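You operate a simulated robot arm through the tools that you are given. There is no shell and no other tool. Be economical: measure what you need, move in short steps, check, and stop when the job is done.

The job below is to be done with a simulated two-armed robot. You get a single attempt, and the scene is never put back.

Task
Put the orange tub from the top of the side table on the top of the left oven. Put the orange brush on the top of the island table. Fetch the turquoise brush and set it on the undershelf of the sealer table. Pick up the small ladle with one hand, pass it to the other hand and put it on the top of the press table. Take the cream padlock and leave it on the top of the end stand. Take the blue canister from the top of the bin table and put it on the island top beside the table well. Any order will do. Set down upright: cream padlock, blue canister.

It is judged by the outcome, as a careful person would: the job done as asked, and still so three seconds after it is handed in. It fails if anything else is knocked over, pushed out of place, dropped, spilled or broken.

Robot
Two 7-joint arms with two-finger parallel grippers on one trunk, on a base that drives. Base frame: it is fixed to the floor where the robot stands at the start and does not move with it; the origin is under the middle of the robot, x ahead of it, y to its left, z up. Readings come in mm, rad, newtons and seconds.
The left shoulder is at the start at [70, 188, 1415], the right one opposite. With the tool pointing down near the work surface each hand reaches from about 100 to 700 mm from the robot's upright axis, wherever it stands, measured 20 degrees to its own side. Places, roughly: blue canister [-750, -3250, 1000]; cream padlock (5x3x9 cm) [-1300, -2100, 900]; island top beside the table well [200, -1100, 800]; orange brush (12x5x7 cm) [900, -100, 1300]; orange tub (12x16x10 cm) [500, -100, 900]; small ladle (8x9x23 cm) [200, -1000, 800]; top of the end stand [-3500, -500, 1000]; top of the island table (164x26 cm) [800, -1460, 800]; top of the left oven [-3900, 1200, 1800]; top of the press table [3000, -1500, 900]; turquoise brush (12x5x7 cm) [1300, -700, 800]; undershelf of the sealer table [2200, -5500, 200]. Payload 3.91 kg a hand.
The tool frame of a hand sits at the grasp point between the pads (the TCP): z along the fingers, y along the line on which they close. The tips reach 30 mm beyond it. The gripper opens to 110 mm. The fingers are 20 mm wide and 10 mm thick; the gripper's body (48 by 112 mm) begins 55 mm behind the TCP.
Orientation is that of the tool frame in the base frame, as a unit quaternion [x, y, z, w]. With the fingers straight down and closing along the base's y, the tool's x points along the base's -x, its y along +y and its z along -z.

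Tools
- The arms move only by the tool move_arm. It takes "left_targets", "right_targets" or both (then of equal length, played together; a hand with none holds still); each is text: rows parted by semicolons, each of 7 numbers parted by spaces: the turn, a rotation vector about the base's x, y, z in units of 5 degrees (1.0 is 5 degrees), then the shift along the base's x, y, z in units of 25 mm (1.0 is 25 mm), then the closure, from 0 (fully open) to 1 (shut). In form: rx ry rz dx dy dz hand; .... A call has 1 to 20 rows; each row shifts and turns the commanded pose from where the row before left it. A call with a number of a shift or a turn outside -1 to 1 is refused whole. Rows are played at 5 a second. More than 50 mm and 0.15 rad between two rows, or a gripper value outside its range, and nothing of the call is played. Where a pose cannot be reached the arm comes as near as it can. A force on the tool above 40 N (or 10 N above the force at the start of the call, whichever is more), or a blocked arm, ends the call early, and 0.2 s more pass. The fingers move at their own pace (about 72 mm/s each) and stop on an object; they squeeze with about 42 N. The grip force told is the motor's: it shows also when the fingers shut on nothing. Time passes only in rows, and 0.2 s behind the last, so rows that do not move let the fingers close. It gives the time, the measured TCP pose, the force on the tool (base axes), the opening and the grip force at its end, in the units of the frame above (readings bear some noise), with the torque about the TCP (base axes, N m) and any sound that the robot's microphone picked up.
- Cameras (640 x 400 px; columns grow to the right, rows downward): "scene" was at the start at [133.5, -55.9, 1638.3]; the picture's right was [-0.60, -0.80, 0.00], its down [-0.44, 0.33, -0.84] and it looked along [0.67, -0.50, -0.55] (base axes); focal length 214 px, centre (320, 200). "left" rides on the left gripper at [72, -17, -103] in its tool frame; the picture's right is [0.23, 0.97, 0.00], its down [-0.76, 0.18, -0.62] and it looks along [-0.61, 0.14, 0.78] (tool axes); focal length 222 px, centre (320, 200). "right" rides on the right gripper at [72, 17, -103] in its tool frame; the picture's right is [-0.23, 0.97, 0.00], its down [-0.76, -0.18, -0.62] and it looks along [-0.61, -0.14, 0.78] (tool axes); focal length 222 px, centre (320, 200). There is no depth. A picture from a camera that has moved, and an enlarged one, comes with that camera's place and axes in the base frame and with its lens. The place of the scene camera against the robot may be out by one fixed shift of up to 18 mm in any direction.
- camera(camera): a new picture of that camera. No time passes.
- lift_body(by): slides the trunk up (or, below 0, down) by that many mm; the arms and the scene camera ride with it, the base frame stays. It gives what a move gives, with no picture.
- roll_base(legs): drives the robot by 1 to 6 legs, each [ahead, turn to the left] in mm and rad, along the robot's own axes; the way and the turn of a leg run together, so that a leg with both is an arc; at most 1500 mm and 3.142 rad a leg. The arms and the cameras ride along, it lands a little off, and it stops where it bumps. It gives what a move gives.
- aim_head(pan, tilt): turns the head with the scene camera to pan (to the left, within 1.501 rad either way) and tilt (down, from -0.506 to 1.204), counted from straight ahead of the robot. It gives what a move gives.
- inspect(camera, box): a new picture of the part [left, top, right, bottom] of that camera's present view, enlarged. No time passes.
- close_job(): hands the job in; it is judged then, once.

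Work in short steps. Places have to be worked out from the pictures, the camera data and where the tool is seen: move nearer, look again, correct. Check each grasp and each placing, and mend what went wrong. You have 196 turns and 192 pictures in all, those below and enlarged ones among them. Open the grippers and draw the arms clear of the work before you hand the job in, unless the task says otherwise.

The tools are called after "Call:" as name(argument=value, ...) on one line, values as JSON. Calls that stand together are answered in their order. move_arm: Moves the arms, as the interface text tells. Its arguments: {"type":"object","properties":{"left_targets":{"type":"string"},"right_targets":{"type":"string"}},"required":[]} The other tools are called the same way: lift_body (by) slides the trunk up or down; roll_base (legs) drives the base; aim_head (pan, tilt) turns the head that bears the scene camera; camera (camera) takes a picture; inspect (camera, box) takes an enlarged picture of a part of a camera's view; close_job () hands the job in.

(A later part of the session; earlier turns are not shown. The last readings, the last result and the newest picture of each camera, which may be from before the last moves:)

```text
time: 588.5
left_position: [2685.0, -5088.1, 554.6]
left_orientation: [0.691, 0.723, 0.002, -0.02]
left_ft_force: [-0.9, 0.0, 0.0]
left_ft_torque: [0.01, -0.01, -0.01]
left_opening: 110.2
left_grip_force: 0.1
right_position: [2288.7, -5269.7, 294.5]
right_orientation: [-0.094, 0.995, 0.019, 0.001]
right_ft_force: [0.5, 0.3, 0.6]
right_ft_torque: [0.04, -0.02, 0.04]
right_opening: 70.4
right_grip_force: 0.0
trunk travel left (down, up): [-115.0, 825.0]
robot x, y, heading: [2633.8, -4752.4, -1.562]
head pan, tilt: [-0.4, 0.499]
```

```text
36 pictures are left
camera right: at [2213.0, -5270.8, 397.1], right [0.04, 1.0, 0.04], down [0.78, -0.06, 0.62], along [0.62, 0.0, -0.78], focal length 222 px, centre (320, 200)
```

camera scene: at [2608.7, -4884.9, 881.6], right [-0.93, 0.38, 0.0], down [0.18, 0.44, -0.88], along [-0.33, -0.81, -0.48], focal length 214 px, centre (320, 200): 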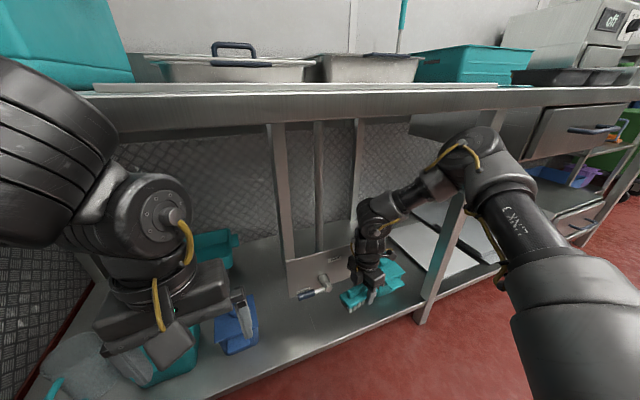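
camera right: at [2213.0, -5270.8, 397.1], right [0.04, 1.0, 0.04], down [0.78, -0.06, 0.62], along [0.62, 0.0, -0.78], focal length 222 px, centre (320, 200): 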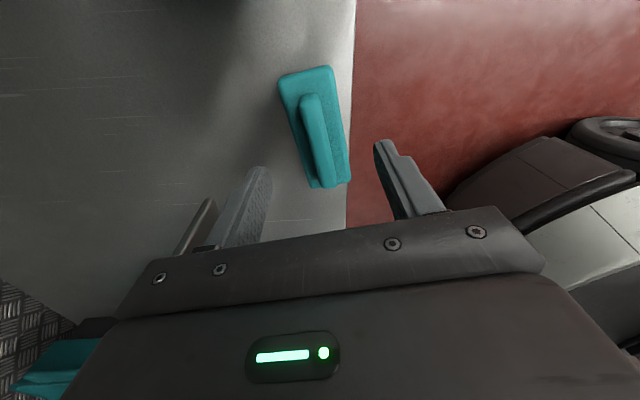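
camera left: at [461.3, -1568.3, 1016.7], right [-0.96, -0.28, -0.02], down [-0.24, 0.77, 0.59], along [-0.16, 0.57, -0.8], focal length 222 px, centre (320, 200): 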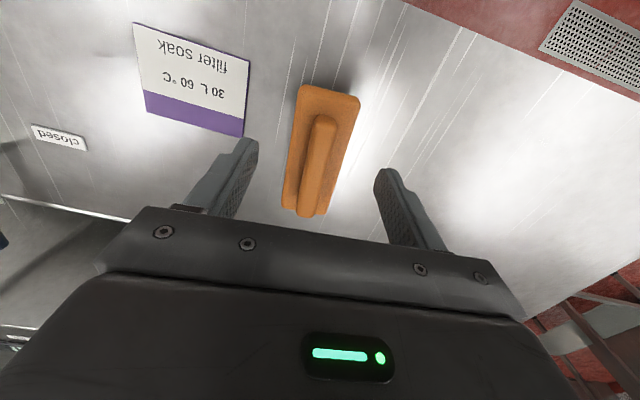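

Turquoise brush rests on the undershelf. Withdraw, raise the trunk, and drive west toward the bin table.

Call:
roll_base(legs=[[-320, 0]])

Call:
lift_body(by=400)

Call:
lift_body(by=400)

Call:
aim_head(pan=-0.3, tilt=0.65)

Call:
camera(camera="scene")

Call:
roll_base(legs=[[0, -1.571], [1500, 0], [500, 0]])

Call:
aim_head(pan=-0.3, tilt=0.35)

Call:
camera(camera="scene")

```text
time: 590.7
left_position: [2682.9, -4756.5, 554.0]
left_orientation: [0.693, 0.721, 0.002, -0.019]
left_ft_force: [-0.5, -0.6, -0.5]
left_ft_torque: [0.0, 0.01, -0.01]
left_opening: 110.2
left_grip_force: 0.0
right_position: [2283.7, -4934.5, 294.9]
right_orientation: [-0.092, 0.996, 0.017, 0.001]
right_ft_force: [-1.0, -0.1, 0.2]
right_ft_torque: [-0.01, 0.02, 0.06]
right_opening: 70.6
right_grip_force: 0.0
trunk travel left (down, up): [-115.0, 825.0]
robot x, y, heading: [2630.6, -4415.9, -1.569]
head pan, tilt: [-0.4, 0.499]
```

```text
time: 594.6
left_position: [2682.2, -4755.6, 954.4]
left_orientation: [0.693, 0.721, 0.002, -0.019]
left_ft_force: [-0.4, -0.6, -0.5]
left_ft_torque: [-0.01, -0.01, 0.01]
left_opening: 110.0
left_grip_force: 0.2
right_position: [2283.9, -4935.7, 695.8]
right_orientation: [-0.092, 0.996, 0.017, 0.001]
right_ft_force: [1.0, 0.5, -0.4]
right_ft_torque: [0.0, 0.01, 0.0]
right_opening: 70.5
right_grip_force: 0.0
trunk travel left (down, up): [-515.0, 425.0]
robot x, y, heading: [2628.4, -4420.9, -1.565]
head pan, tilt: [-0.4, 0.499]
```

```text
time: 598.4
left_position: [2681.7, -4755.9, 1354.3]
left_orientation: [0.693, 0.721, 0.003, -0.02]
left_ft_force: [0.4, 0.1, -0.3]
left_ft_torque: [0.01, 0.02, 0.0]
left_opening: 110.1
left_grip_force: 0.1
right_position: [2284.5, -4935.2, 1095.1]
right_orientation: [-0.092, 0.996, 0.018, 0.001]
right_ft_force: [0.0, -0.4, 0.0]
right_ft_torque: [0.03, 0.01, 0.01]
right_opening: 70.4
right_grip_force: 0.0
trunk travel left (down, up): [-915.0, 25.0]
robot x, y, heading: [2628.9, -4417.3, -1.572]
head pan, tilt: [-0.4, 0.499]
```

```text
time: 599.1
left_position: [2681.2, -4754.7, 1353.8]
left_orientation: [0.693, 0.721, 0.002, -0.019]
left_ft_force: [-0.6, -0.8, 0.1]
left_ft_torque: [0.0, 0.02, 0.0]
left_opening: 109.9
left_grip_force: 0.0
right_position: [2283.0, -4935.2, 1095.5]
right_orientation: [-0.091, 0.996, 0.018, 0.001]
right_ft_force: [0.2, 1.0, 1.1]
right_ft_torque: [-0.03, -0.02, 0.03]
right_opening: 70.6
right_grip_force: 0.0
trunk travel left (down, up): [-915.0, 25.0]
robot x, y, heading: [2626.9, -4412.8, -1.57]
head pan, tilt: [-0.3, 0.649]
```

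```text
35 pictures are left
camera scene: at [2616.0, -4554.5, 1622.6], right [-0.96, 0.29, 0.0], down [0.18, 0.58, -0.8], along [-0.23, -0.76, -0.6], focal length 214 px, centre (320, 200)
```

scene: 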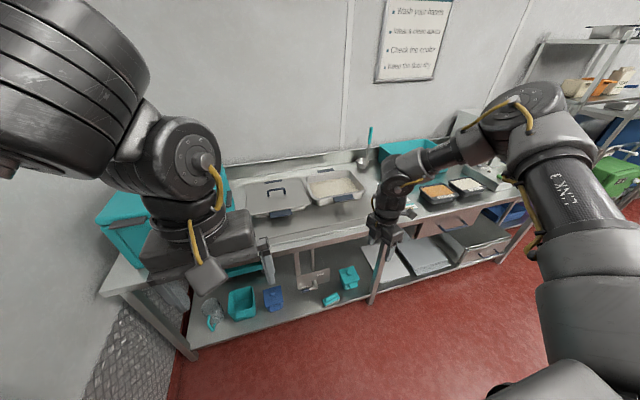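

```text
time: 612.6
left_position: [352.2, -4531.2, 1355.8]
left_orientation: [0.999, 0.031, 0.015, -0.012]
left_ft_force: [0.2, -0.4, -0.4]
left_ft_torque: [-0.01, 0.04, -0.01]
left_opening: 110.1
left_grip_force: 0.1
right_position: [161.1, -4137.3, 1095.5]
right_orientation: [0.63, 0.777, 0.012, 0.014]
right_ft_force: [0.4, -0.8, -0.7]
right_ft_torque: [0.0, 0.03, 0.0]
right_opening: 70.5
right_grip_force: 0.0
trunk travel left (down, up): [-915.0, 25.0]
robot x, y, heading: [688.1, -4467.7, -3.115]
head pan, tilt: [-0.3, 0.649]
```

```text
time: 613.4
left_position: [349.3, -4530.7, 1353.9]
left_orientation: [0.999, 0.033, 0.015, -0.013]
left_ft_force: [-0.1, -0.2, 0.3]
left_ft_torque: [0.01, -0.04, 0.02]
left_opening: 110.0
left_grip_force: 0.0
right_position: [158.8, -4138.2, 1094.9]
right_orientation: [0.63, 0.777, 0.013, 0.014]
right_ft_force: [0.1, -0.3, 0.1]
right_ft_torque: [0.02, 0.01, -0.02]
right_opening: 70.4
right_grip_force: 0.0
trunk travel left (down, up): [-915.0, 25.0]
robot x, y, heading: [687.3, -4470.9, -3.114]
head pan, tilt: [-0.3, 0.351]
```

```text
34 pictures are left
camera scene: at [556.1, -4449.2, 1649.5], right [0.27, 0.96, 0.0], down [0.33, -0.09, -0.94], along [-0.9, 0.25, -0.34], focal length 214 px, centre (320, 200)
```

scene: 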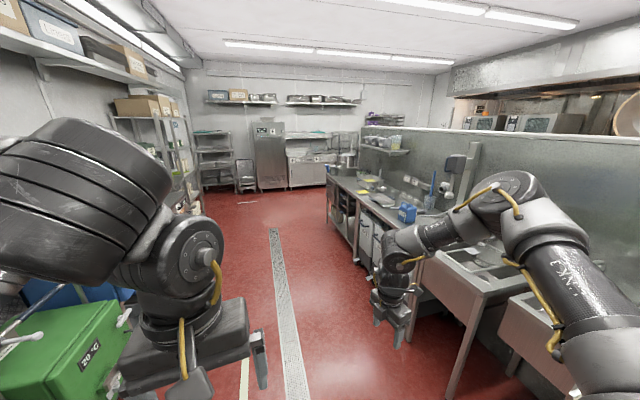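

The blue canister is at (407,213) on the counter along the partition. Zoom in.

Call:
inspect(camera="scene", box=[350, 170, 470, 260])

```text
4.44 times, centred on (410, 215) of scene
camera zoom: at [556.1, -4449.2, 1649.5], right [0.27, 0.96, 0.0], down [0.33, -0.09, -0.94], along [-0.9, 0.25, -0.34], focal length 953 px, centre (-80, 133)
```

zoom: 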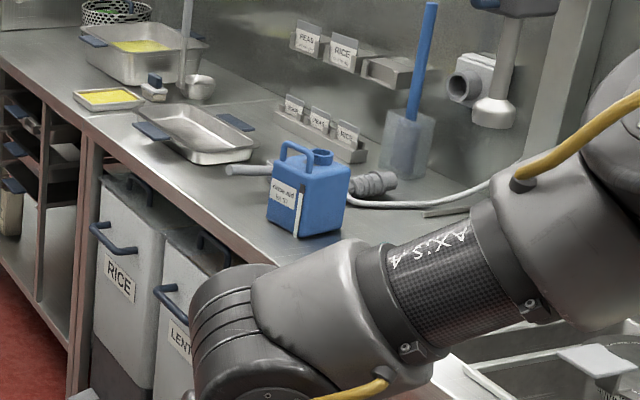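

Drive to stand south of the canister facing north, then look closer.

Call:
roll_base(legs=[[1340, 0], [0, -1.598], [600, 0]])

Call:
aim_head(pan=0.15, tilt=0.7)

Call:
camera(camera="scene")

Call:
camera(camera="left")

```text
time: 627.0
left_position: [-723.4, -3564.9, 1355.1]
left_orientation: [0.72, -0.694, 0.02, 0.001]
left_ft_force: [-0.9, 0.5, 1.4]
left_ft_torque: [-0.03, -0.03, 0.01]
left_opening: 109.9
left_grip_force: 0.1
right_position: [-326.6, -3383.3, 1095.9]
right_orientation: [0.996, 0.092, -0.001, 0.017]
right_ft_force: [0.0, 0.2, -0.6]
right_ft_torque: [0.0, -0.03, -0.02]
right_opening: 70.6
right_grip_force: 0.2
trunk travel left (down, up): [-915.0, 25.0]
robot x, y, heading: [-671.0, -3902.2, 1.574]
head pan, tilt: [-0.3, 0.351]
```

```text
time: 627.9
left_position: [-724.7, -3562.8, 1354.3]
left_orientation: [0.72, -0.693, 0.021, 0.003]
left_ft_force: [0.1, 0.2, 0.4]
left_ft_torque: [0.03, -0.01, 0.02]
left_opening: 110.4
left_grip_force: 0.0
right_position: [-326.2, -3381.9, 1094.1]
right_orientation: [0.996, 0.091, -0.002, 0.02]
right_ft_force: [-0.3, 0.0, 0.1]
right_ft_torque: [0.0, 0.03, -0.04]
right_opening: 70.5
right_grip_force: 0.1
trunk travel left (down, up): [-915.0, 25.0]
robot x, y, heading: [-670.8, -3896.1, 1.576]
head pan, tilt: [0.15, 0.7]
```

```text
32 pictures are left
camera scene: at [-672.3, -3767.3, 1618.2], right [0.99, 0.15, 0.0], down [0.1, -0.64, -0.77], along [-0.12, 0.76, -0.64], focal length 214 px, centre (320, 200)
```

scene: 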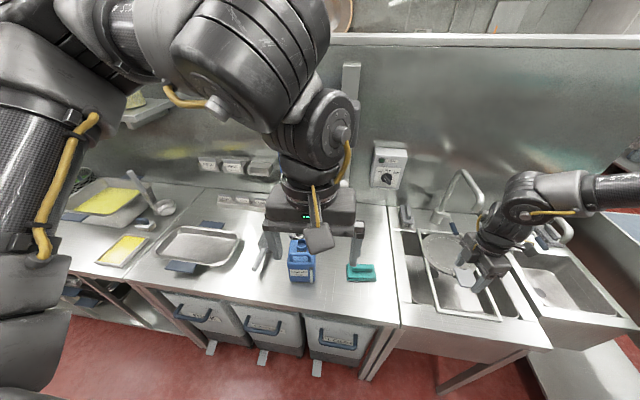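

```text
31 pictures are left
camera left: at [-707.2, -3630.4, 1458.4], right [-0.96, -0.27, -0.02], down [-0.22, 0.77, 0.59], along [-0.15, 0.58, -0.8], focal length 222 px, centre (320, 200)
```

left: 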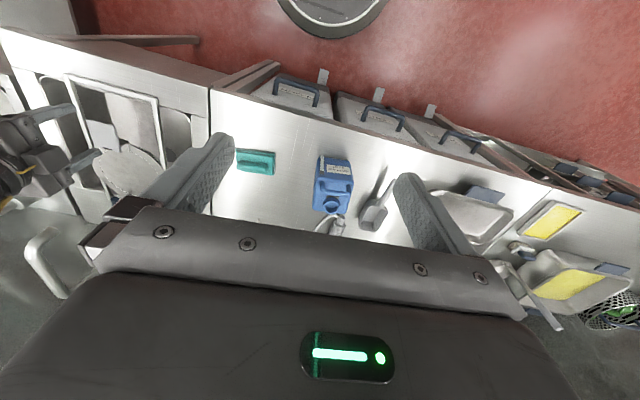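

Zoom on the canister to see its handle orientation.

Call:
inspect(camera="left", box=[280, 130, 400, 240])

Call:
inspect(camera="scene", box=[250, 220, 370, 300])

```text
3.64 times, centred on (340, 185) of left
camera zoom: at [-707.2, -3630.4, 1458.4], right [-0.96, -0.27, -0.02], down [-0.22, 0.77, 0.59], along [-0.15, 0.58, -0.8], focal length 808 px, centre (247, 254)
```

zoom: 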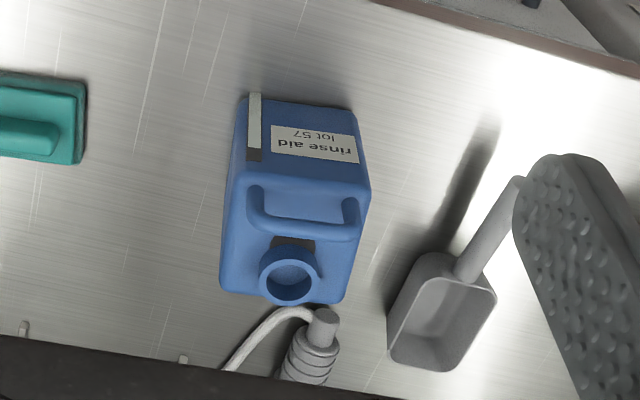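

```text
5.00 times, centred on (310, 260) of scene
camera zoom: at [-672.3, -3767.3, 1618.2], right [0.99, 0.15, 0.0], down [0.1, -0.64, -0.77], along [-0.12, 0.76, -0.64], focal length 1072 px, centre (370, -100)
```

zoom: 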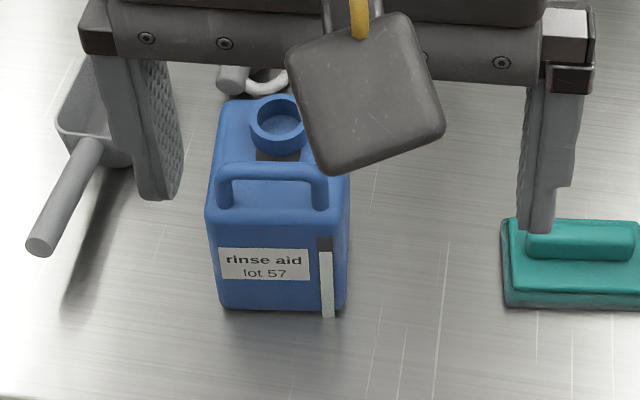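

Canister body ~95 mm wide; I'll grip its sides (closing along x) keeping it upright. Roll 60 mm ahead and bring the left hand above it with +8° yaw.

Call:
roll_base(legs=[[60, 0]])

Call:
move_arm(left_targets="0 0 0.3 -0.6 0.8 -0.4 0; 0 0 0.3 -0.6 0.8 -0.4 0; 0 0 0.3 -0.6 0.8 -0.4 0; 0 0 0.3 -0.6 0.8 -0.4 0; 0 0 0.3 -0.6 0.8 -0.4 0; 0 0 0 0 0 0 0; 0 0 0 0 0 0 0")

Call:
camera(camera="left")

```text
time: 628.9
left_position: [-723.4, -3511.8, 1356.0]
left_orientation: [0.72, -0.693, 0.015, 0.0]
left_ft_force: [-0.6, 0.1, -1.0]
left_ft_torque: [-0.06, 0.01, 0.02]
left_opening: 110.0
left_grip_force: 0.2
right_position: [-325.7, -3330.7, 1098.4]
right_orientation: [0.996, 0.093, -0.002, 0.014]
right_ft_force: [-0.2, 0.1, -0.6]
right_ft_torque: [0.02, 0.03, 0.01]
right_opening: 70.2
right_grip_force: 0.1
trunk travel left (down, up): [-915.0, 25.0]
robot x, y, heading: [-672.9, -3841.8, 1.574]
head pan, tilt: [0.15, 0.7]
```

```text
time: 630.5
left_position: [-798.7, -3415.0, 1305.7]
left_orientation: [0.764, -0.645, 0.015, -0.002]
left_ft_force: [-0.3, 0.1, -0.7]
left_ft_torque: [0.0, 0.0, -0.02]
left_opening: 110.3
left_grip_force: 0.1
right_position: [-326.2, -3332.5, 1099.7]
right_orientation: [0.996, 0.092, -0.002, 0.014]
right_ft_force: [-0.2, -1.1, -0.1]
right_ft_torque: [0.02, -0.02, -0.02]
right_opening: 70.5
right_grip_force: 0.0
trunk travel left (down, up): [-915.0, 25.0]
robot x, y, heading: [-674.5, -3837.5, 1.577]
head pan, tilt: [0.15, 0.7]
```

```text
28 pictures are left
camera left: at [-772.4, -3481.7, 1409.1], right [-0.92, -0.39, -0.02], down [-0.32, 0.73, 0.6], along [-0.22, 0.56, -0.8], focal length 222 px, centre (320, 200)
```

left: 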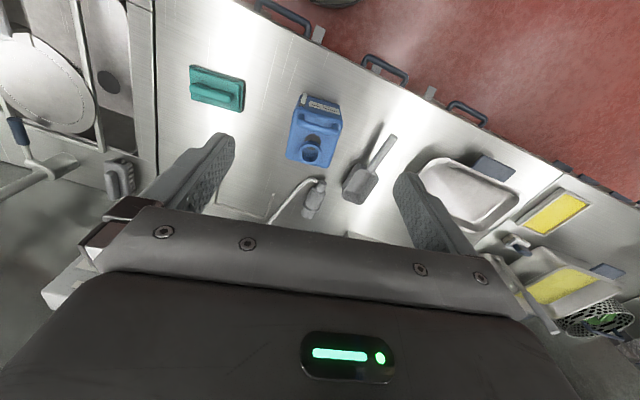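

Solid fix: handle bar at [-802,-3385,1083], body centre about [-805,-3361]. Move over it and descend to z≈1145, then check.

Call:
move_arm(left_targets="0 0 0 -0.1 0.7 0 0; 0 0 0 -0.1 0.7 0 0; 0 0 0 0 0.7 0 0; 0 0 0 0 0 -0.9 0; 0 0 0 0 0 -0.9 0; 0 0 0 0 0 -0.9 0; 0 0 0 0 0 -0.9 0; 0 0 0 0 0 -0.9 0; 0 0 0 0 0 -0.9 0; 0 0 0 0 0 -0.9 0; 0 0 0 0 0 0 0")

Call:
camera(camera="left")

```text
time: 632.9
left_position: [-801.7, -3366.3, 1146.7]
left_orientation: [0.764, -0.645, 0.016, -0.002]
left_ft_force: [0.4, 0.2, 0.2]
left_ft_torque: [-0.03, 0.03, 0.04]
left_opening: 109.8
left_grip_force: 0.1
left hand out of reach, approached as far as the arm can: row 3
right_position: [-326.0, -3331.0, 1098.6]
right_orientation: [0.996, 0.093, -0.001, 0.013]
right_ft_force: [-0.3, -0.2, 0.5]
right_ft_torque: [-0.03, 0.02, 0.0]
right_opening: 70.3
right_grip_force: 0.0
trunk travel left (down, up): [-915.0, 25.0]
robot x, y, heading: [-675.8, -3839.1, 1.57]
head pan, tilt: [0.15, 0.7]
```

```text
27 pictures are left
camera left: at [-776.1, -3433.1, 1250.6], right [-0.92, -0.39, -0.02], down [-0.32, 0.73, 0.6], along [-0.22, 0.56, -0.8], focal length 222 px, centre (320, 200)
```

left: 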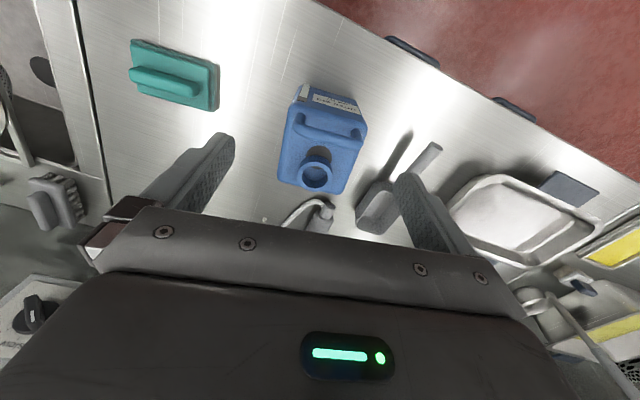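

Aligned. Descend 98 mm around the body (small x/y trim).

Call:
move_arm(left_targets="0 0 0 -0.2 0.3 -0.5 0; 0 0 0 0 0 -0.8 0; 0 0 0 0 0 -0.8 0; 0 0 0 0 0 -0.8 0; 0 0 0 0 0 -0.6 0; 0 0 0 0 0 -0.4 0; 0 0 0 0 0 0 0")

Call:
camera(camera="left")

```text
time: 634.5
left_position: [-808.1, -3358.2, 1049.4]
left_orientation: [0.763, -0.646, 0.016, -0.002]
left_ft_force: [0.0, 0.7, -0.2]
left_ft_torque: [-0.03, 0.0, -0.01]
left_opening: 109.9
left_grip_force: 0.1
right_position: [-326.9, -3330.4, 1100.4]
right_orientation: [0.996, 0.093, -0.001, 0.014]
right_ft_force: [0.3, 0.4, 0.4]
right_ft_torque: [-0.01, 0.01, -0.01]
right_opening: 70.2
right_grip_force: 0.0
trunk travel left (down, up): [-915.0, 25.0]
robot x, y, heading: [-671.8, -3837.6, 1.574]
head pan, tilt: [0.15, 0.7]
```

```text
26 pictures are left
camera left: at [-782.1, -3425.1, 1153.5], right [-0.92, -0.39, -0.02], down [-0.32, 0.73, 0.6], along [-0.22, 0.56, -0.8], focal length 222 px, centre (320, 200)
```

left: 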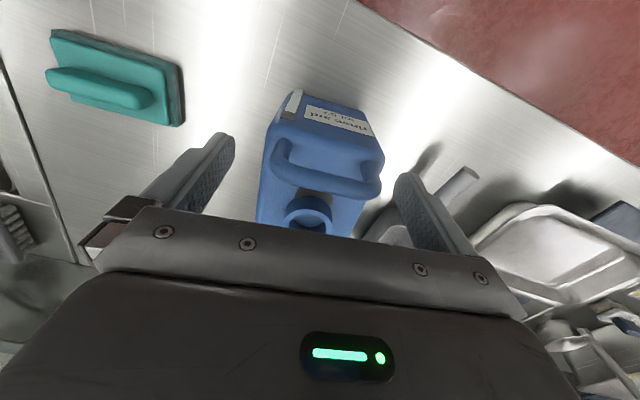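

Body lies between the fingers with no contact. Close.

Call:
move_arm(left_targets="0 0 0 0 0 0 0.15; 0 0 0 0 0 0 0.3; 0 0 0 0 0 0 0.6; 0 0 0 0 0 0 1; 0 0 0 0 0 0 1; 0 0 0 0 0 0 1")

Call:
inspect(camera="scene", box=[200, 200, 400, 320])

```text
time: 635.9
left_position: [-809.4, -3359.5, 1049.3]
left_orientation: [0.764, -0.645, 0.016, -0.001]
left_ft_force: [-3.5, -2.3, -0.2]
left_ft_torque: [-0.24, 0.7, 0.24]
left_opening: 74.7
left_grip_force: 42.1
right_position: [-326.5, -3331.0, 1099.7]
right_orientation: [0.996, 0.093, -0.001, 0.014]
right_ft_force: [-0.4, 0.2, -0.3]
right_ft_torque: [-0.02, 0.03, 0.01]
right_opening: 70.2
right_grip_force: 0.1
trunk travel left (down, up): [-915.0, 25.0]
robot x, y, heading: [-669.7, -3841.9, 1.578]
head pan, tilt: [0.15, 0.7]
```

```text
3.20 times, centred on (300, 260) of scene
camera zoom: at [-673.4, -3708.3, 1618.2], right [0.99, 0.15, 0.0], down [0.1, -0.64, -0.76], along [-0.12, 0.76, -0.64], focal length 686 px, centre (384, 8)
```

zoom: 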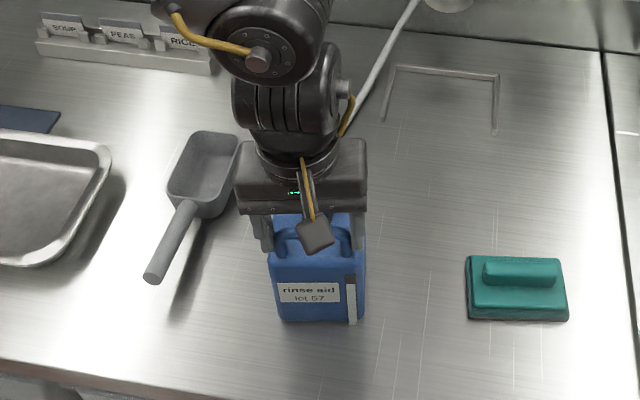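

Body gripped at 75 mm. Lift 50 mm with the arm and check load.

Call:
move_arm(left_targets="0 0 0 0 0 0.4 1; 0 0 0 0 0 0.5 1; 0 0 0 0 0 0.6 1; 0 0 0 0 0 0.6 1; 0 0 0 0 0 0 1; 0 0 0 0 0 0 1")

Call:
camera(camera="left")

```text
time: 637.3
left_position: [-808.6, -3356.7, 1101.6]
left_orientation: [0.764, -0.645, 0.016, -0.002]
left_ft_force: [-0.2, 1.0, -11.5]
left_ft_torque: [-0.44, -0.06, -0.01]
left_opening: 74.7
left_grip_force: 42.1
right_position: [-326.8, -3329.8, 1099.1]
right_orientation: [0.996, 0.093, 0.0, 0.014]
right_ft_force: [-0.1, -0.1, 0.0]
right_ft_torque: [-0.03, 0.01, -0.01]
right_opening: 70.3
right_grip_force: 0.0
trunk travel left (down, up): [-915.0, 25.0]
robot x, y, heading: [-673.5, -3833.9, 1.577]
head pan, tilt: [0.15, 0.7]
```

```text
24 pictures are left
camera left: at [-782.5, -3422.6, 1205.1], right [-0.92, -0.39, -0.02], down [-0.32, 0.73, 0.6], along [-0.22, 0.56, -0.8], focal length 222 px, centre (320, 200)
```

left: 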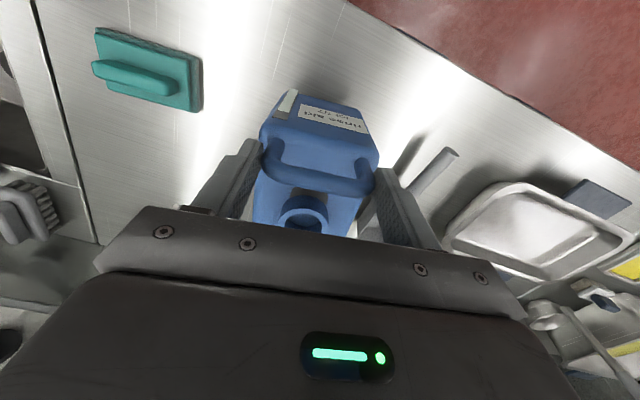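

Weight 11.5 N but its centre of mass is ~38 mm behind my grip. For safety I set it back down and regrip ~28 mm further back.

Call:
move_arm(left_targets="0 0 0 0 0 -0.6 1; 0 0 0 0 0 -0.6 1; 0 0 0 0 0 -0.5 1; 0 0 0 0 0 -0.3 1; 0 0 0 0 0 -0.1 1; 0 0 0 0 0 0 0.8; 0 0 0 0 0 0 0.3; 0 0 0 0 0 0 0; 0 0 0 0 0 0 0; 0 0 0 0 0.4 0 0; 0 0 0 0.1 0.4 0 0; 0 0 0 0.1 0.35 0 0; 0 0 0 0 0 0 0")

Call:
camera(camera="left")

```text
time: 640.1
left_position: [-803.6, -3330.5, 1050.0]
left_orientation: [0.763, -0.646, 0.016, -0.002]
left_ft_force: [-0.1, 0.5, 0.9]
left_ft_torque: [-0.01, 0.01, -0.03]
left_opening: 110.0
left_grip_force: 0.0
right_position: [-327.4, -3330.5, 1099.9]
right_orientation: [0.996, 0.092, -0.002, 0.014]
right_ft_force: [-1.1, 0.2, 0.3]
right_ft_torque: [-0.05, 0.01, -0.02]
right_opening: 70.3
right_grip_force: 0.1
trunk travel left (down, up): [-915.0, 25.0]
robot x, y, heading: [-672.9, -3841.2, 1.575]
head pan, tilt: [0.15, 0.7]
```

```text
23 pictures are left
camera left: at [-777.3, -3397.3, 1153.9], right [-0.92, -0.39, -0.02], down [-0.32, 0.73, 0.6], along [-0.22, 0.56, -0.8], focal length 222 px, centre (320, 200)
```

left: 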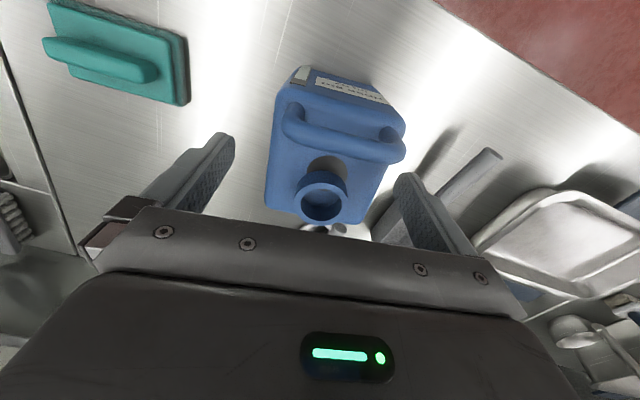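

Upright. Trim 8 mm in −x and close again, then lift.

Call:
move_arm(left_targets="0 0 0 -0.3 0 0 0; 0 0 0 0 0 0 0.15; 0 0 0 0 0 0 0.3; 0 0 0 0 0 0 0.6; 0 0 0 0 0 0 1; 0 0 0 0 0 0 1; 0 0 0 0 0 0 1; 0 0 0 0 0 0.4 1; 0 0 0 0 0 0.5 1; 0 0 0 0 0 0.6 1; 0 0 0 0 0 0.6 1; 0 0 0 0 0 0 1; 0 0 0 0 0 0 1")

Call:
camera(camera="left")

```text
time: 642.9
left_position: [-809.4, -3329.7, 1103.1]
left_orientation: [0.763, -0.646, 0.016, -0.002]
left_ft_force: [-0.2, -0.8, -0.2]
left_ft_torque: [0.03, -0.04, -0.02]
left_opening: 0.0
left_grip_force: 37.8
right_position: [-325.3, -3331.1, 1100.4]
right_orientation: [0.996, 0.092, -0.002, 0.013]
right_ft_force: [-0.8, -0.1, -0.7]
right_ft_torque: [-0.04, 0.0, 0.02]
right_opening: 70.3
right_grip_force: 0.0
trunk travel left (down, up): [-915.0, 25.0]
robot x, y, heading: [-672.9, -3840.1, 1.572]
head pan, tilt: [0.15, 0.7]
```

```text
22 pictures are left
camera left: at [-783.4, -3396.2, 1207.0], right [-0.92, -0.39, -0.02], down [-0.32, 0.73, 0.6], along [-0.22, 0.56, -0.8], focal length 222 px, centre (320, 200)
```

left: 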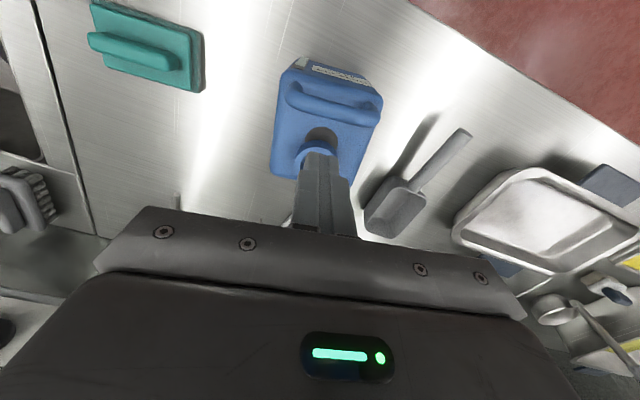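

The second closing missed (fingers above the sloping rear shoulder). The canister still stands. Open, and descend lower (z≈1012) behind the handle to grip mid-body at its centre.

Call:
move_arm(left_targets="0 0 0 0.2 0 0 0.5; 0 0 0 0 0 0 0; 0 0 0 0 0 0 0; 0 0 0 0 0 0 0; 0 0 0 0 0 -0.7 0; 0 0 0 0 0 -0.7 0; 0 0 0 0 0 -0.7 0; 0 0 0 0 0 0 0")

Call:
camera(camera="left")

```text
time: 644.7
left_position: [-805.5, -3330.1, 1051.2]
left_orientation: [0.764, -0.645, 0.016, -0.001]
left_ft_force: [-0.5, -0.5, -0.3]
left_ft_torque: [0.0, -0.02, -0.01]
left_opening: 109.9
left_grip_force: 0.2
right_position: [-326.2, -3331.0, 1098.7]
right_orientation: [0.996, 0.093, -0.002, 0.014]
right_ft_force: [-0.4, 0.6, 0.1]
right_ft_torque: [0.04, 0.01, 0.01]
right_opening: 70.7
right_grip_force: 0.0
trunk travel left (down, up): [-915.0, 25.0]
robot x, y, heading: [-671.0, -3840.1, 1.575]
head pan, tilt: [0.15, 0.7]
```

```text
21 pictures are left
camera left: at [-778.6, -3395.7, 1154.6], right [-0.92, -0.39, -0.02], down [-0.32, 0.73, 0.6], along [-0.22, 0.56, -0.8], focal length 222 px, centre (320, 200)
```

left: 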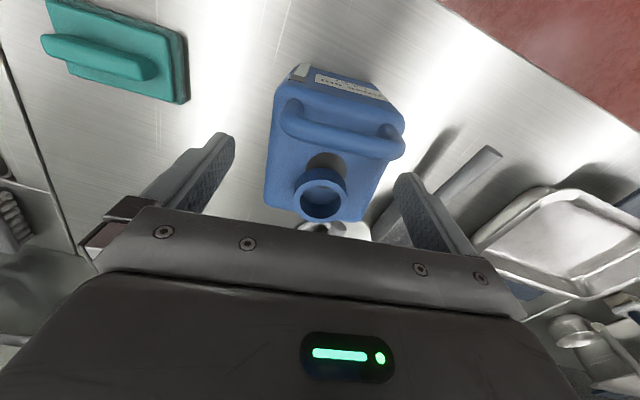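

Unmoved and centred. Descend 38 mm, close, and lift gently.

Call:
move_arm(left_targets="0 0 0 0 0 -0.5 0; 0 0 0 0 0 -0.5 0; 0 0 0 0 0 -0.5 0; 0 0 0 0 0 0 0; 0 0 0 0 0 0 0.15; 0 0 0 0 0 0 0.3; 0 0 0 0 0 0 0.6; 0 0 0 0 0 0 1; 0 0 0 0 0 0 1; 0 0 0 0 0 0 1")

```text
time: 645.2
left_position: [-803.0, -3331.5, 1036.0]
left_orientation: [0.764, -0.645, 0.013, -0.002]
left_ft_force: [1.3, -8.0, 16.8]
left_ft_torque: [-0.18, 0.92, 0.39]
left_opening: 110.2
left_grip_force: 0.0
right_position: [-327.7, -3334.3, 1100.7]
right_orientation: [0.996, 0.092, -0.002, 0.013]
right_ft_force: [-0.3, 0.3, 0.8]
right_ft_torque: [0.05, -0.01, -0.02]
right_opening: 70.4
right_grip_force: 0.0
trunk travel left (down, up): [-915.0, 25.0]
robot x, y, heading: [-669.5, -3841.4, 1.577]
head pan, tilt: [0.15, 0.7]
stopped in row 2 (left hand): the force on the tool passed its limit at 53 N (the readings are from after the stop); the commanded pose is now the measured one
```

The −x fingertip met the scoop beside the canister. I'll first grip as in the first try, shift the canister 70 mm clear of the scoop, then regrip deeper.

Call:
move_arm(left_targets="0 0 0 0 0 0.7 0; 0 0 0 -0.2 -0.55 0.3 0; 0 0 0 0 0 -0.5 0; 0 0 0 0 0 0 0; 0 0 0 0 0 0 0.15; 0 0 0 0 0 0 0.3; 0 0 0 0 0 0 0.6; 0 0 0 0 0 0 1; 0 0 0 0 0 0 1; 0 0 0 0 0 0 1; 0 0 0 0 0 0.4 1; 0 0 0 0 0 0.5 1; 0 0 0 0 0 0 1")

Call:
camera(camera="left")

```text
time: 648.0
left_position: [-809.8, -3344.0, 1069.0]
left_orientation: [0.764, -0.645, 0.014, -0.001]
left_ft_force: [-0.2, 1.6, -1.2]
left_ft_torque: [0.04, 0.06, -0.02]
left_opening: 0.0
left_grip_force: 37.1
right_position: [-326.8, -3330.7, 1099.1]
right_orientation: [0.996, 0.092, -0.001, 0.015]
right_ft_force: [0.6, -0.3, -0.8]
right_ft_torque: [-0.02, 0.02, 0.04]
right_opening: 70.5
right_grip_force: 0.0
trunk travel left (down, up): [-915.0, 25.0]
robot x, y, heading: [-673.0, -3839.0, 1.577]
head pan, tilt: [0.15, 0.7]
```

```text
20 pictures are left
camera left: at [-783.6, -3409.7, 1172.4], right [-0.92, -0.39, -0.01], down [-0.32, 0.73, 0.6], along [-0.22, 0.56, -0.8], focal length 222 px, centre (320, 200)
```

left: 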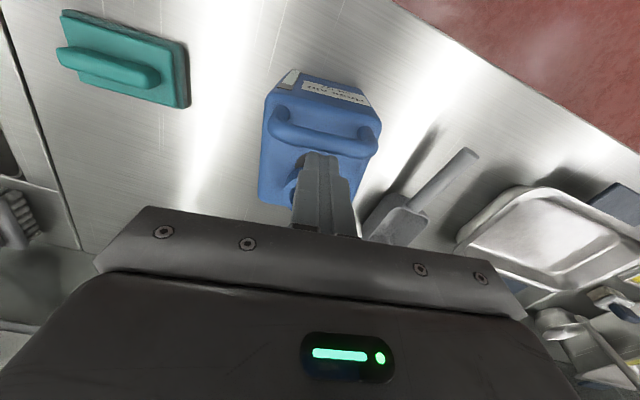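

My z was off: the first grip held the handle ends at y≈-3361. I use that grip just to shift the canister 70 mm in +x, away from the scoop.

Call:
move_arm(left_targets="0 0 0 0 0 0 0; 0 0 0 0 0 0 0; 0 0 0 0 0 0 0; 0 0 0 0 -0.65 -0.4 0; 0 0 0 0 0 -0.45 0; 0 0 0 0 0 0 0.2; 0 0 0 0 0 0 0.5; 0 0 0 0 0 0 1; 0 0 0 0 0 0 1; 0 0 0 0 0 0 1; 0 0 0 0 0 0.4 1; 0 0 0 0 0 0.5 1; 0 0 0 0 0 0 1")

```text
time: 650.9
left_position: [-811.2, -3357.8, 1072.1]
left_orientation: [0.764, -0.646, 0.013, 0.0]
left_ft_force: [0.8, 0.0, -10.5]
left_ft_torque: [-0.38, -0.05, 0.03]
left_opening: 74.6
left_grip_force: 41.8
right_position: [-327.9, -3329.1, 1100.1]
right_orientation: [0.996, 0.093, -0.001, 0.015]
right_ft_force: [-0.3, -0.9, -0.6]
right_ft_torque: [0.02, -0.01, 0.02]
right_opening: 70.4
right_grip_force: 0.1
trunk travel left (down, up): [-915.0, 25.0]
robot x, y, heading: [-669.3, -3842.2, 1.571]
head pan, tilt: [0.15, 0.7]
```

Gripped. Move +75 mm in x, lower back, release, and raise to look.

Call:
move_arm(left_targets="0 0 0 0.5 0 0.1 1; 0 0 0 0.7 0 0 1; 0 0 0 0.7 0 0 1; 0 0 0 0.7 0 0 1; 0 0 0 0.4 0 0 1; 0 0 0 0 0 0 1; 0 0 0 0 0 -0.5 1; 0 0 0 0 0 -0.4 1; 0 0 0 0 0 -0.1 1; 0 0 0 0 0 0 0.8; 0 0 0 0 0 0 0.4; 0 0 0 0 0 0 0; 0 0 0 0 0 0 0; 0 0 0 0 0 0.7 0; 0 0 0 0 0.5 0.7 0; 0 0 0 0 0.6 0.7 0; 0 0 0 0 0 0 0")

Call:
camera(camera="left")

Call:
inspect(camera="scene", box=[220, 200, 420, 320])

```text
time: 654.5
left_position: [-734.6, -3331.4, 1100.1]
left_orientation: [0.763, -0.646, 0.015, -0.002]
left_ft_force: [0.8, 0.3, -0.5]
left_ft_torque: [-0.01, 0.04, 0.04]
left_opening: 109.9
left_grip_force: 0.1
right_position: [-325.6, -3330.2, 1099.0]
right_orientation: [0.996, 0.093, -0.001, 0.015]
right_ft_force: [0.0, 0.4, 0.5]
right_ft_torque: [-0.01, -0.05, 0.0]
right_opening: 70.3
right_grip_force: 0.1
trunk travel left (down, up): [-915.0, 25.0]
robot x, y, heading: [-671.3, -3842.1, 1.575]
head pan, tilt: [0.15, 0.7]
```

```text
19 pictures are left
camera left: at [-707.0, -3398.2, 1204.4], right [-0.92, -0.39, -0.01], down [-0.32, 0.73, 0.6], along [-0.22, 0.56, -0.8], focal length 222 px, centre (320, 200)
```

left: 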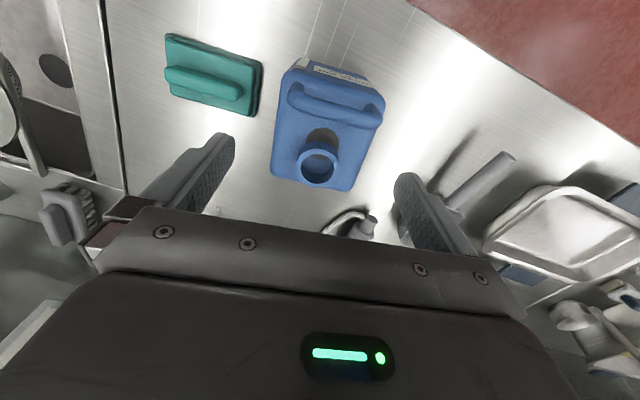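

```text
3.20 times, centred on (320, 260) of scene
camera zoom: at [-672.6, -3708.2, 1618.2], right [0.99, 0.15, 0.0], down [0.1, -0.64, -0.76], along [-0.12, 0.76, -0.64], focal length 686 px, centre (320, 8)
```

zoom: 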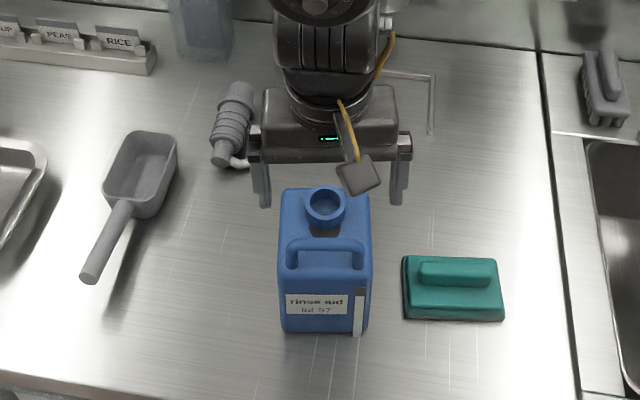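

Canister now stands free. Body ~86 mm wide, COM near y≈-3322. Descend there to z≈992 and close on the body.

Call:
move_arm(left_targets="0 0 0 -0.25 0.36 0 0; 0 0 0 0 0 -0.9 0; 0 0 0 0 0 -0.9 0; 0 0 0 0 0 -0.9 0; 0 0 0 0 0 -0.7 0; 0 0 0 0 0 -0.5 0; 0 0 0 0 0 -0.4 0; 0 0 0 0 0 0 0")

Call:
camera(camera="left")

```text
time: 656.2
left_position: [-739.2, -3323.0, 994.6]
left_orientation: [0.764, -0.645, 0.013, -0.002]
left_ft_force: [-0.2, 0.4, 0.3]
left_ft_torque: [0.01, 0.02, 0.01]
left_opening: 110.1
left_grip_force: 0.0
right_position: [-325.5, -3331.1, 1098.7]
right_orientation: [0.996, 0.093, -0.002, 0.014]
right_ft_force: [-0.7, 0.5, -0.2]
right_ft_torque: [-0.02, -0.01, -0.02]
right_opening: 70.5
right_grip_force: 0.0
trunk travel left (down, up): [-915.0, 25.0]
robot x, y, heading: [-672.7, -3839.3, 1.576]
head pan, tilt: [0.15, 0.7]
```

```text
17 pictures are left
camera left: at [-713.6, -3390.4, 1098.1], right [-0.92, -0.39, -0.01], down [-0.32, 0.73, 0.6], along [-0.22, 0.56, -0.8], focal length 222 px, centre (320, 200)
```

left: 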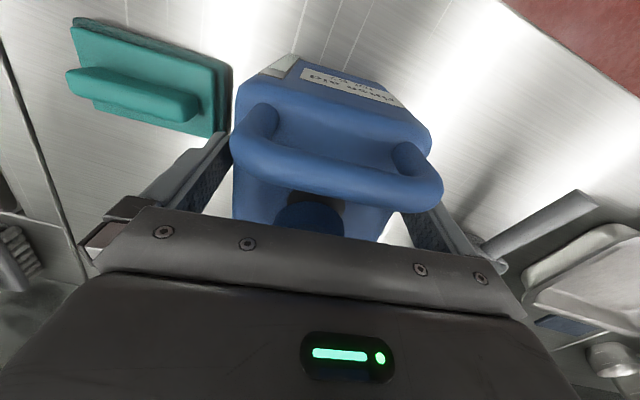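

Body is deep between the fingers. Close and lift 40 mm.

Call:
move_arm(left_targets="0 0 0 0 0 0 0.15; 0 0 0 0 0 0 0.3; 0 0 0 0 0 0 0.6; 0 0 0 0 0 0 1; 0 0 0 0 0 0 1; 0 0 0 0 0 0 1; 0 0 0 0 0 0.4 1; 0 0 0 0 0 0.6 1; 0 0 0 0 0 0.6 1; 0 0 0 0 0 0 1; 0 0 0 0 0 0 1")

Call:
inspect(camera="scene", box=[220, 200, 420, 320])

```text
time: 658.6
left_position: [-741.5, -3323.3, 1033.9]
left_orientation: [0.764, -0.645, 0.015, 0.0]
left_ft_force: [-0.9, 0.5, -11.2]
left_ft_torque: [-0.03, 0.01, 0.02]
left_opening: 95.0
left_grip_force: 41.8
right_position: [-326.8, -3330.2, 1097.8]
right_orientation: [0.996, 0.093, 0.0, 0.015]
right_ft_force: [-0.2, 0.1, -0.2]
right_ft_torque: [0.01, 0.02, 0.04]
right_opening: 70.4
right_grip_force: 0.1
trunk travel left (down, up): [-915.0, 25.0]
robot x, y, heading: [-673.2, -3840.1, 1.581]
head pan, tilt: [0.15, 0.7]
```

```text
3.20 times, centred on (320, 260) of scene
camera zoom: at [-672.9, -3706.5, 1618.1], right [0.99, 0.15, 0.0], down [0.1, -0.64, -0.76], along [-0.12, 0.76, -0.65], focal length 686 px, centre (320, 8)
```

zoom: 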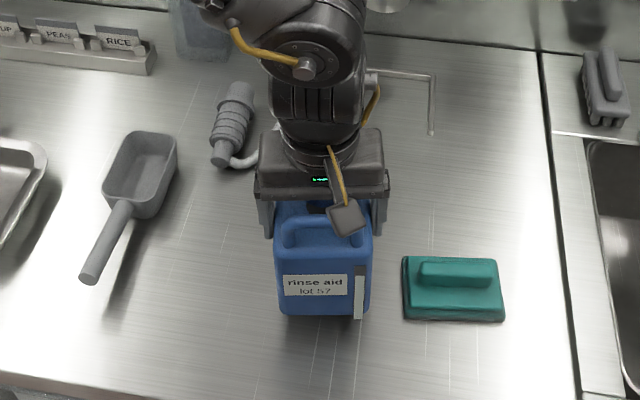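

Excellent grip: centred on its COM, upright. Raise it, back away and drive the known east route back toward the island.

Call:
move_arm(left_targets="0 0 0 0 0 0.6 1; 0 0 0 0 0 0.8 1; 0 0 0 0 0 0.8 1; 0 0 0 0 0 0.8 1; 0 0 0 0 0 0.8 1; 0 0 0 0 0 0 1")

Call:
roll_base(legs=[[-330, 0], [0, -1.575], [1500, 0], [900, 0], [0, 1.571]])

```text
time: 660.0
left_position: [-742.6, -3321.3, 1130.2]
left_orientation: [0.764, -0.646, 0.014, 0.0]
left_ft_force: [-0.6, 0.0, -10.6]
left_ft_torque: [-0.03, 0.0, -0.03]
left_opening: 95.3
left_grip_force: 41.6
right_position: [-327.1, -3330.2, 1098.2]
right_orientation: [0.996, 0.092, -0.001, 0.015]
right_ft_force: [-1.5, 0.0, -0.6]
right_ft_torque: [0.0, 0.02, -0.01]
right_opening: 70.6
right_grip_force: 0.1
trunk travel left (down, up): [-915.0, 25.0]
robot x, y, heading: [-669.6, -3838.0, 1.576]
head pan, tilt: [0.15, 0.7]
```

```text
time: 681.1
left_position: [1609.5, -3532.1, 1129.0]
left_orientation: [0.783, -0.621, 0.014, -0.001]
left_ft_force: [0.2, -0.2, -11.2]
left_ft_torque: [-0.07, -0.04, 0.0]
left_opening: 94.9
left_grip_force: 41.9
right_position: [2024.0, -3513.3, 1098.2]
right_orientation: [0.992, 0.122, -0.001, 0.015]
right_ft_force: [-0.4, 0.2, 0.0]
right_ft_torque: [-0.04, -0.03, 0.01]
right_opening: 70.3
right_grip_force: 0.2
trunk travel left (down, up): [-915.0, 25.0]
robot x, y, heading: [1715.5, -4047.2, 1.635]
head pan, tilt: [0.15, 0.7]
```

Holding steady. Continue north, then west along the corridor.

Call:
roll_base(legs=[[0, -0.06], [1500, 0], [430, 0], [0, 1.571], [1500, 0]])

```text
time: 702.1
left_position: [-344.2, -2376.6, 1129.1]
left_orientation: [0.993, 0.119, 0.009, -0.011]
left_ft_force: [-0.3, 0.2, -11.2]
left_ft_torque: [0.0, -0.05, -0.01]
left_opening: 94.8
left_grip_force: 42.1
right_position: [-365.1, -1962.3, 1099.9]
right_orientation: [0.61, 0.792, 0.011, 0.011]
right_ft_force: [0.9, 0.3, -0.5]
right_ft_torque: [-0.01, 0.01, 0.01]
right_opening: 70.6
right_grip_force: 0.0
trunk travel left (down, up): [-915.0, 25.0]
robot x, y, heading: [164.9, -2273.4, -3.065]
head pan, tilt: [0.15, 0.7]
```

Adjust: go northwest then north to the island's west end, and face east.

Call:
roll_base(legs=[[0, -0.718], [800, 0], [0, -0.929], [620, 0], [0, -1.571]])

Call:
aim_head(pan=0.15, tilt=0.75)

Call:
camera(camera="scene")

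```text
time: 717.7
left_position: [72.2, -1100.4, 1130.1]
left_orientation: [-0.056, 0.998, -0.01, -0.01]
left_ft_force: [0.2, -0.9, -10.2]
left_ft_torque: [0.04, 0.07, 0.01]
left_opening: 94.7
left_grip_force: 41.8
right_position: [40.8, -1514.0, 1098.5]
right_orientation: [0.751, -0.661, -0.012, 0.009]
right_ft_force: [-0.4, -0.2, 0.6]
right_ft_torque: [-0.03, -0.02, 0.0]
right_opening: 70.3
right_grip_force: 0.1
trunk travel left (down, up): [-915.0, 25.0]
robot x, y, heading: [-449.9, -1147.2, -0.052]
head pan, tilt: [0.15, 0.7]
```

```text
time: 718.4
left_position: [71.9, -1099.5, 1128.7]
left_orientation: [-0.055, 0.998, -0.01, -0.01]
left_ft_force: [0.2, 0.3, -10.1]
left_ft_torque: [-0.01, 0.07, -0.04]
left_opening: 95.1
left_grip_force: 42.0
right_position: [41.4, -1514.7, 1099.0]
right_orientation: [0.751, -0.66, -0.012, 0.01]
right_ft_force: [-0.8, 0.2, 0.3]
right_ft_torque: [-0.03, 0.01, -0.01]
right_opening: 70.3
right_grip_force: 0.2
trunk travel left (down, up): [-915.0, 25.0]
robot x, y, heading: [-449.0, -1141.6, -0.058]
head pan, tilt: [0.15, 0.75]
```

```text
15 pictures are left
camera scene: at [-302.4, -1138.0, 1613.8], right [0.1, -1.0, 0.0], down [-0.68, -0.07, -0.73], along [0.73, 0.07, -0.68], focal length 214 px, centre (320, 200)
```

scene: 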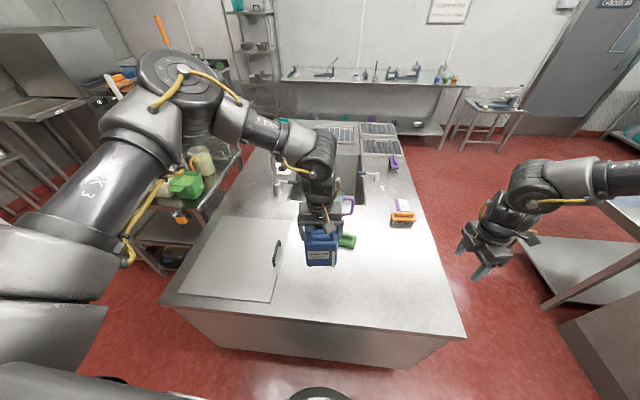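

Clear spot ahead. Roll 45 mm closer, extend 40 mm, and lower the trunk 150 mm.

Call:
roll_base(legs=[[45, 0.05]])

Call:
lift_body(by=-150)

Call:
move_arm(left_targets="0 0 0 0.5 0 0 1; 0 0 0 0.5 0 0 1; 0 0 0 0.5 0 0 1; 0 0 0 0 0 0 1")

Call:
camera(camera="left")

Call:
inspect(camera="scene", box=[200, 160, 440, 320])

```text
time: 719.3
left_position: [117.1, -1080.2, 1131.1]
left_orientation: [-0.078, 0.997, -0.01, -0.01]
left_ft_force: [1.0, -1.9, -11.0]
left_ft_torque: [0.01, 0.12, 0.0]
left_opening: 94.7
left_grip_force: 42.6
right_position: [103.7, -1494.7, 1096.8]
right_orientation: [0.765, -0.643, -0.012, 0.007]
right_ft_force: [0.8, -0.2, -0.7]
right_ft_torque: [0.01, 0.03, -0.01]
right_opening: 70.2
right_grip_force: 0.1
trunk travel left (down, up): [-915.0, 25.0]
robot x, y, heading: [-399.8, -1139.4, -0.007]
head pan, tilt: [0.15, 0.75]
```

```text
time: 721.0
left_position: [101.0, -1078.2, 984.9]
left_orientation: [-0.077, 0.997, -0.011, -0.004]
left_ft_force: [-0.2, -0.6, -11.4]
left_ft_torque: [0.01, 0.13, -0.01]
left_opening: 95.0
left_grip_force: 42.1
right_position: [89.4, -1494.0, 953.8]
right_orientation: [0.766, -0.643, -0.007, 0.004]
right_ft_force: [-0.5, -0.4, 0.2]
right_ft_torque: [0.0, -0.03, -0.02]
right_opening: 70.5
right_grip_force: 0.1
trunk travel left (down, up): [-765.0, 175.0]
robot x, y, heading: [-403.2, -1142.9, -0.005]
head pan, tilt: [0.15, 0.75]
```

```text
time: 722.0
left_position: [138.3, -1079.7, 986.5]
left_orientation: [-0.076, 0.997, -0.012, -0.003]
left_ft_force: [0.0, -0.8, -11.1]
left_ft_torque: [0.0, 0.09, 0.02]
left_opening: 94.8
left_grip_force: 41.9
right_position: [88.5, -1491.7, 955.0]
right_orientation: [0.766, -0.643, -0.005, 0.004]
right_ft_force: [0.0, 0.8, -0.6]
right_ft_torque: [-0.02, -0.02, 0.01]
right_opening: 70.3
right_grip_force: 0.1
trunk travel left (down, up): [-765.0, 175.0]
robot x, y, heading: [-402.7, -1144.3, -0.008]
head pan, tilt: [0.15, 0.75]
```

```text
14 pictures are left
camera left: at [69.2, -1103.8, 1089.3], right [-0.37, 0.93, -0.02], down [0.73, 0.31, 0.61], along [0.58, 0.21, -0.79], focal length 222 px, centre (320, 200)
```

left: 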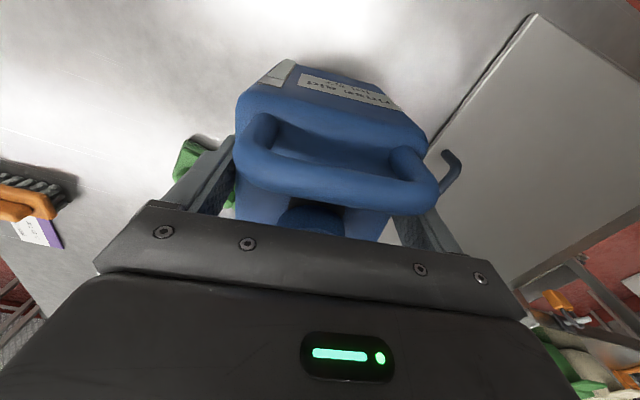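

```text
2.50 times, centred on (320, 240) of scene
camera zoom: at [-256.1, -1133.2, 1463.8], right [0.14, -0.99, 0.0], down [-0.68, -0.1, -0.73], along [0.72, 0.1, -0.68], focal length 536 px, centre (320, 100)
```

zoom: 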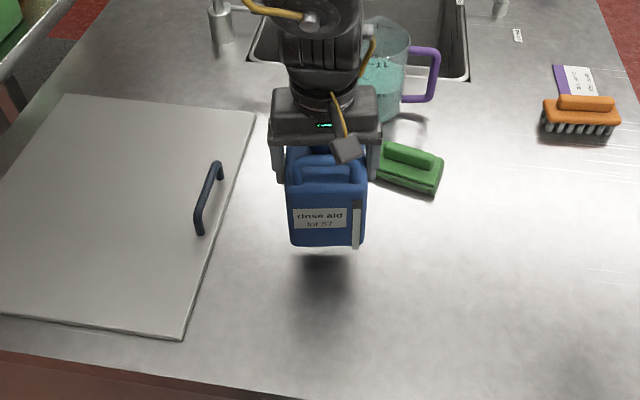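

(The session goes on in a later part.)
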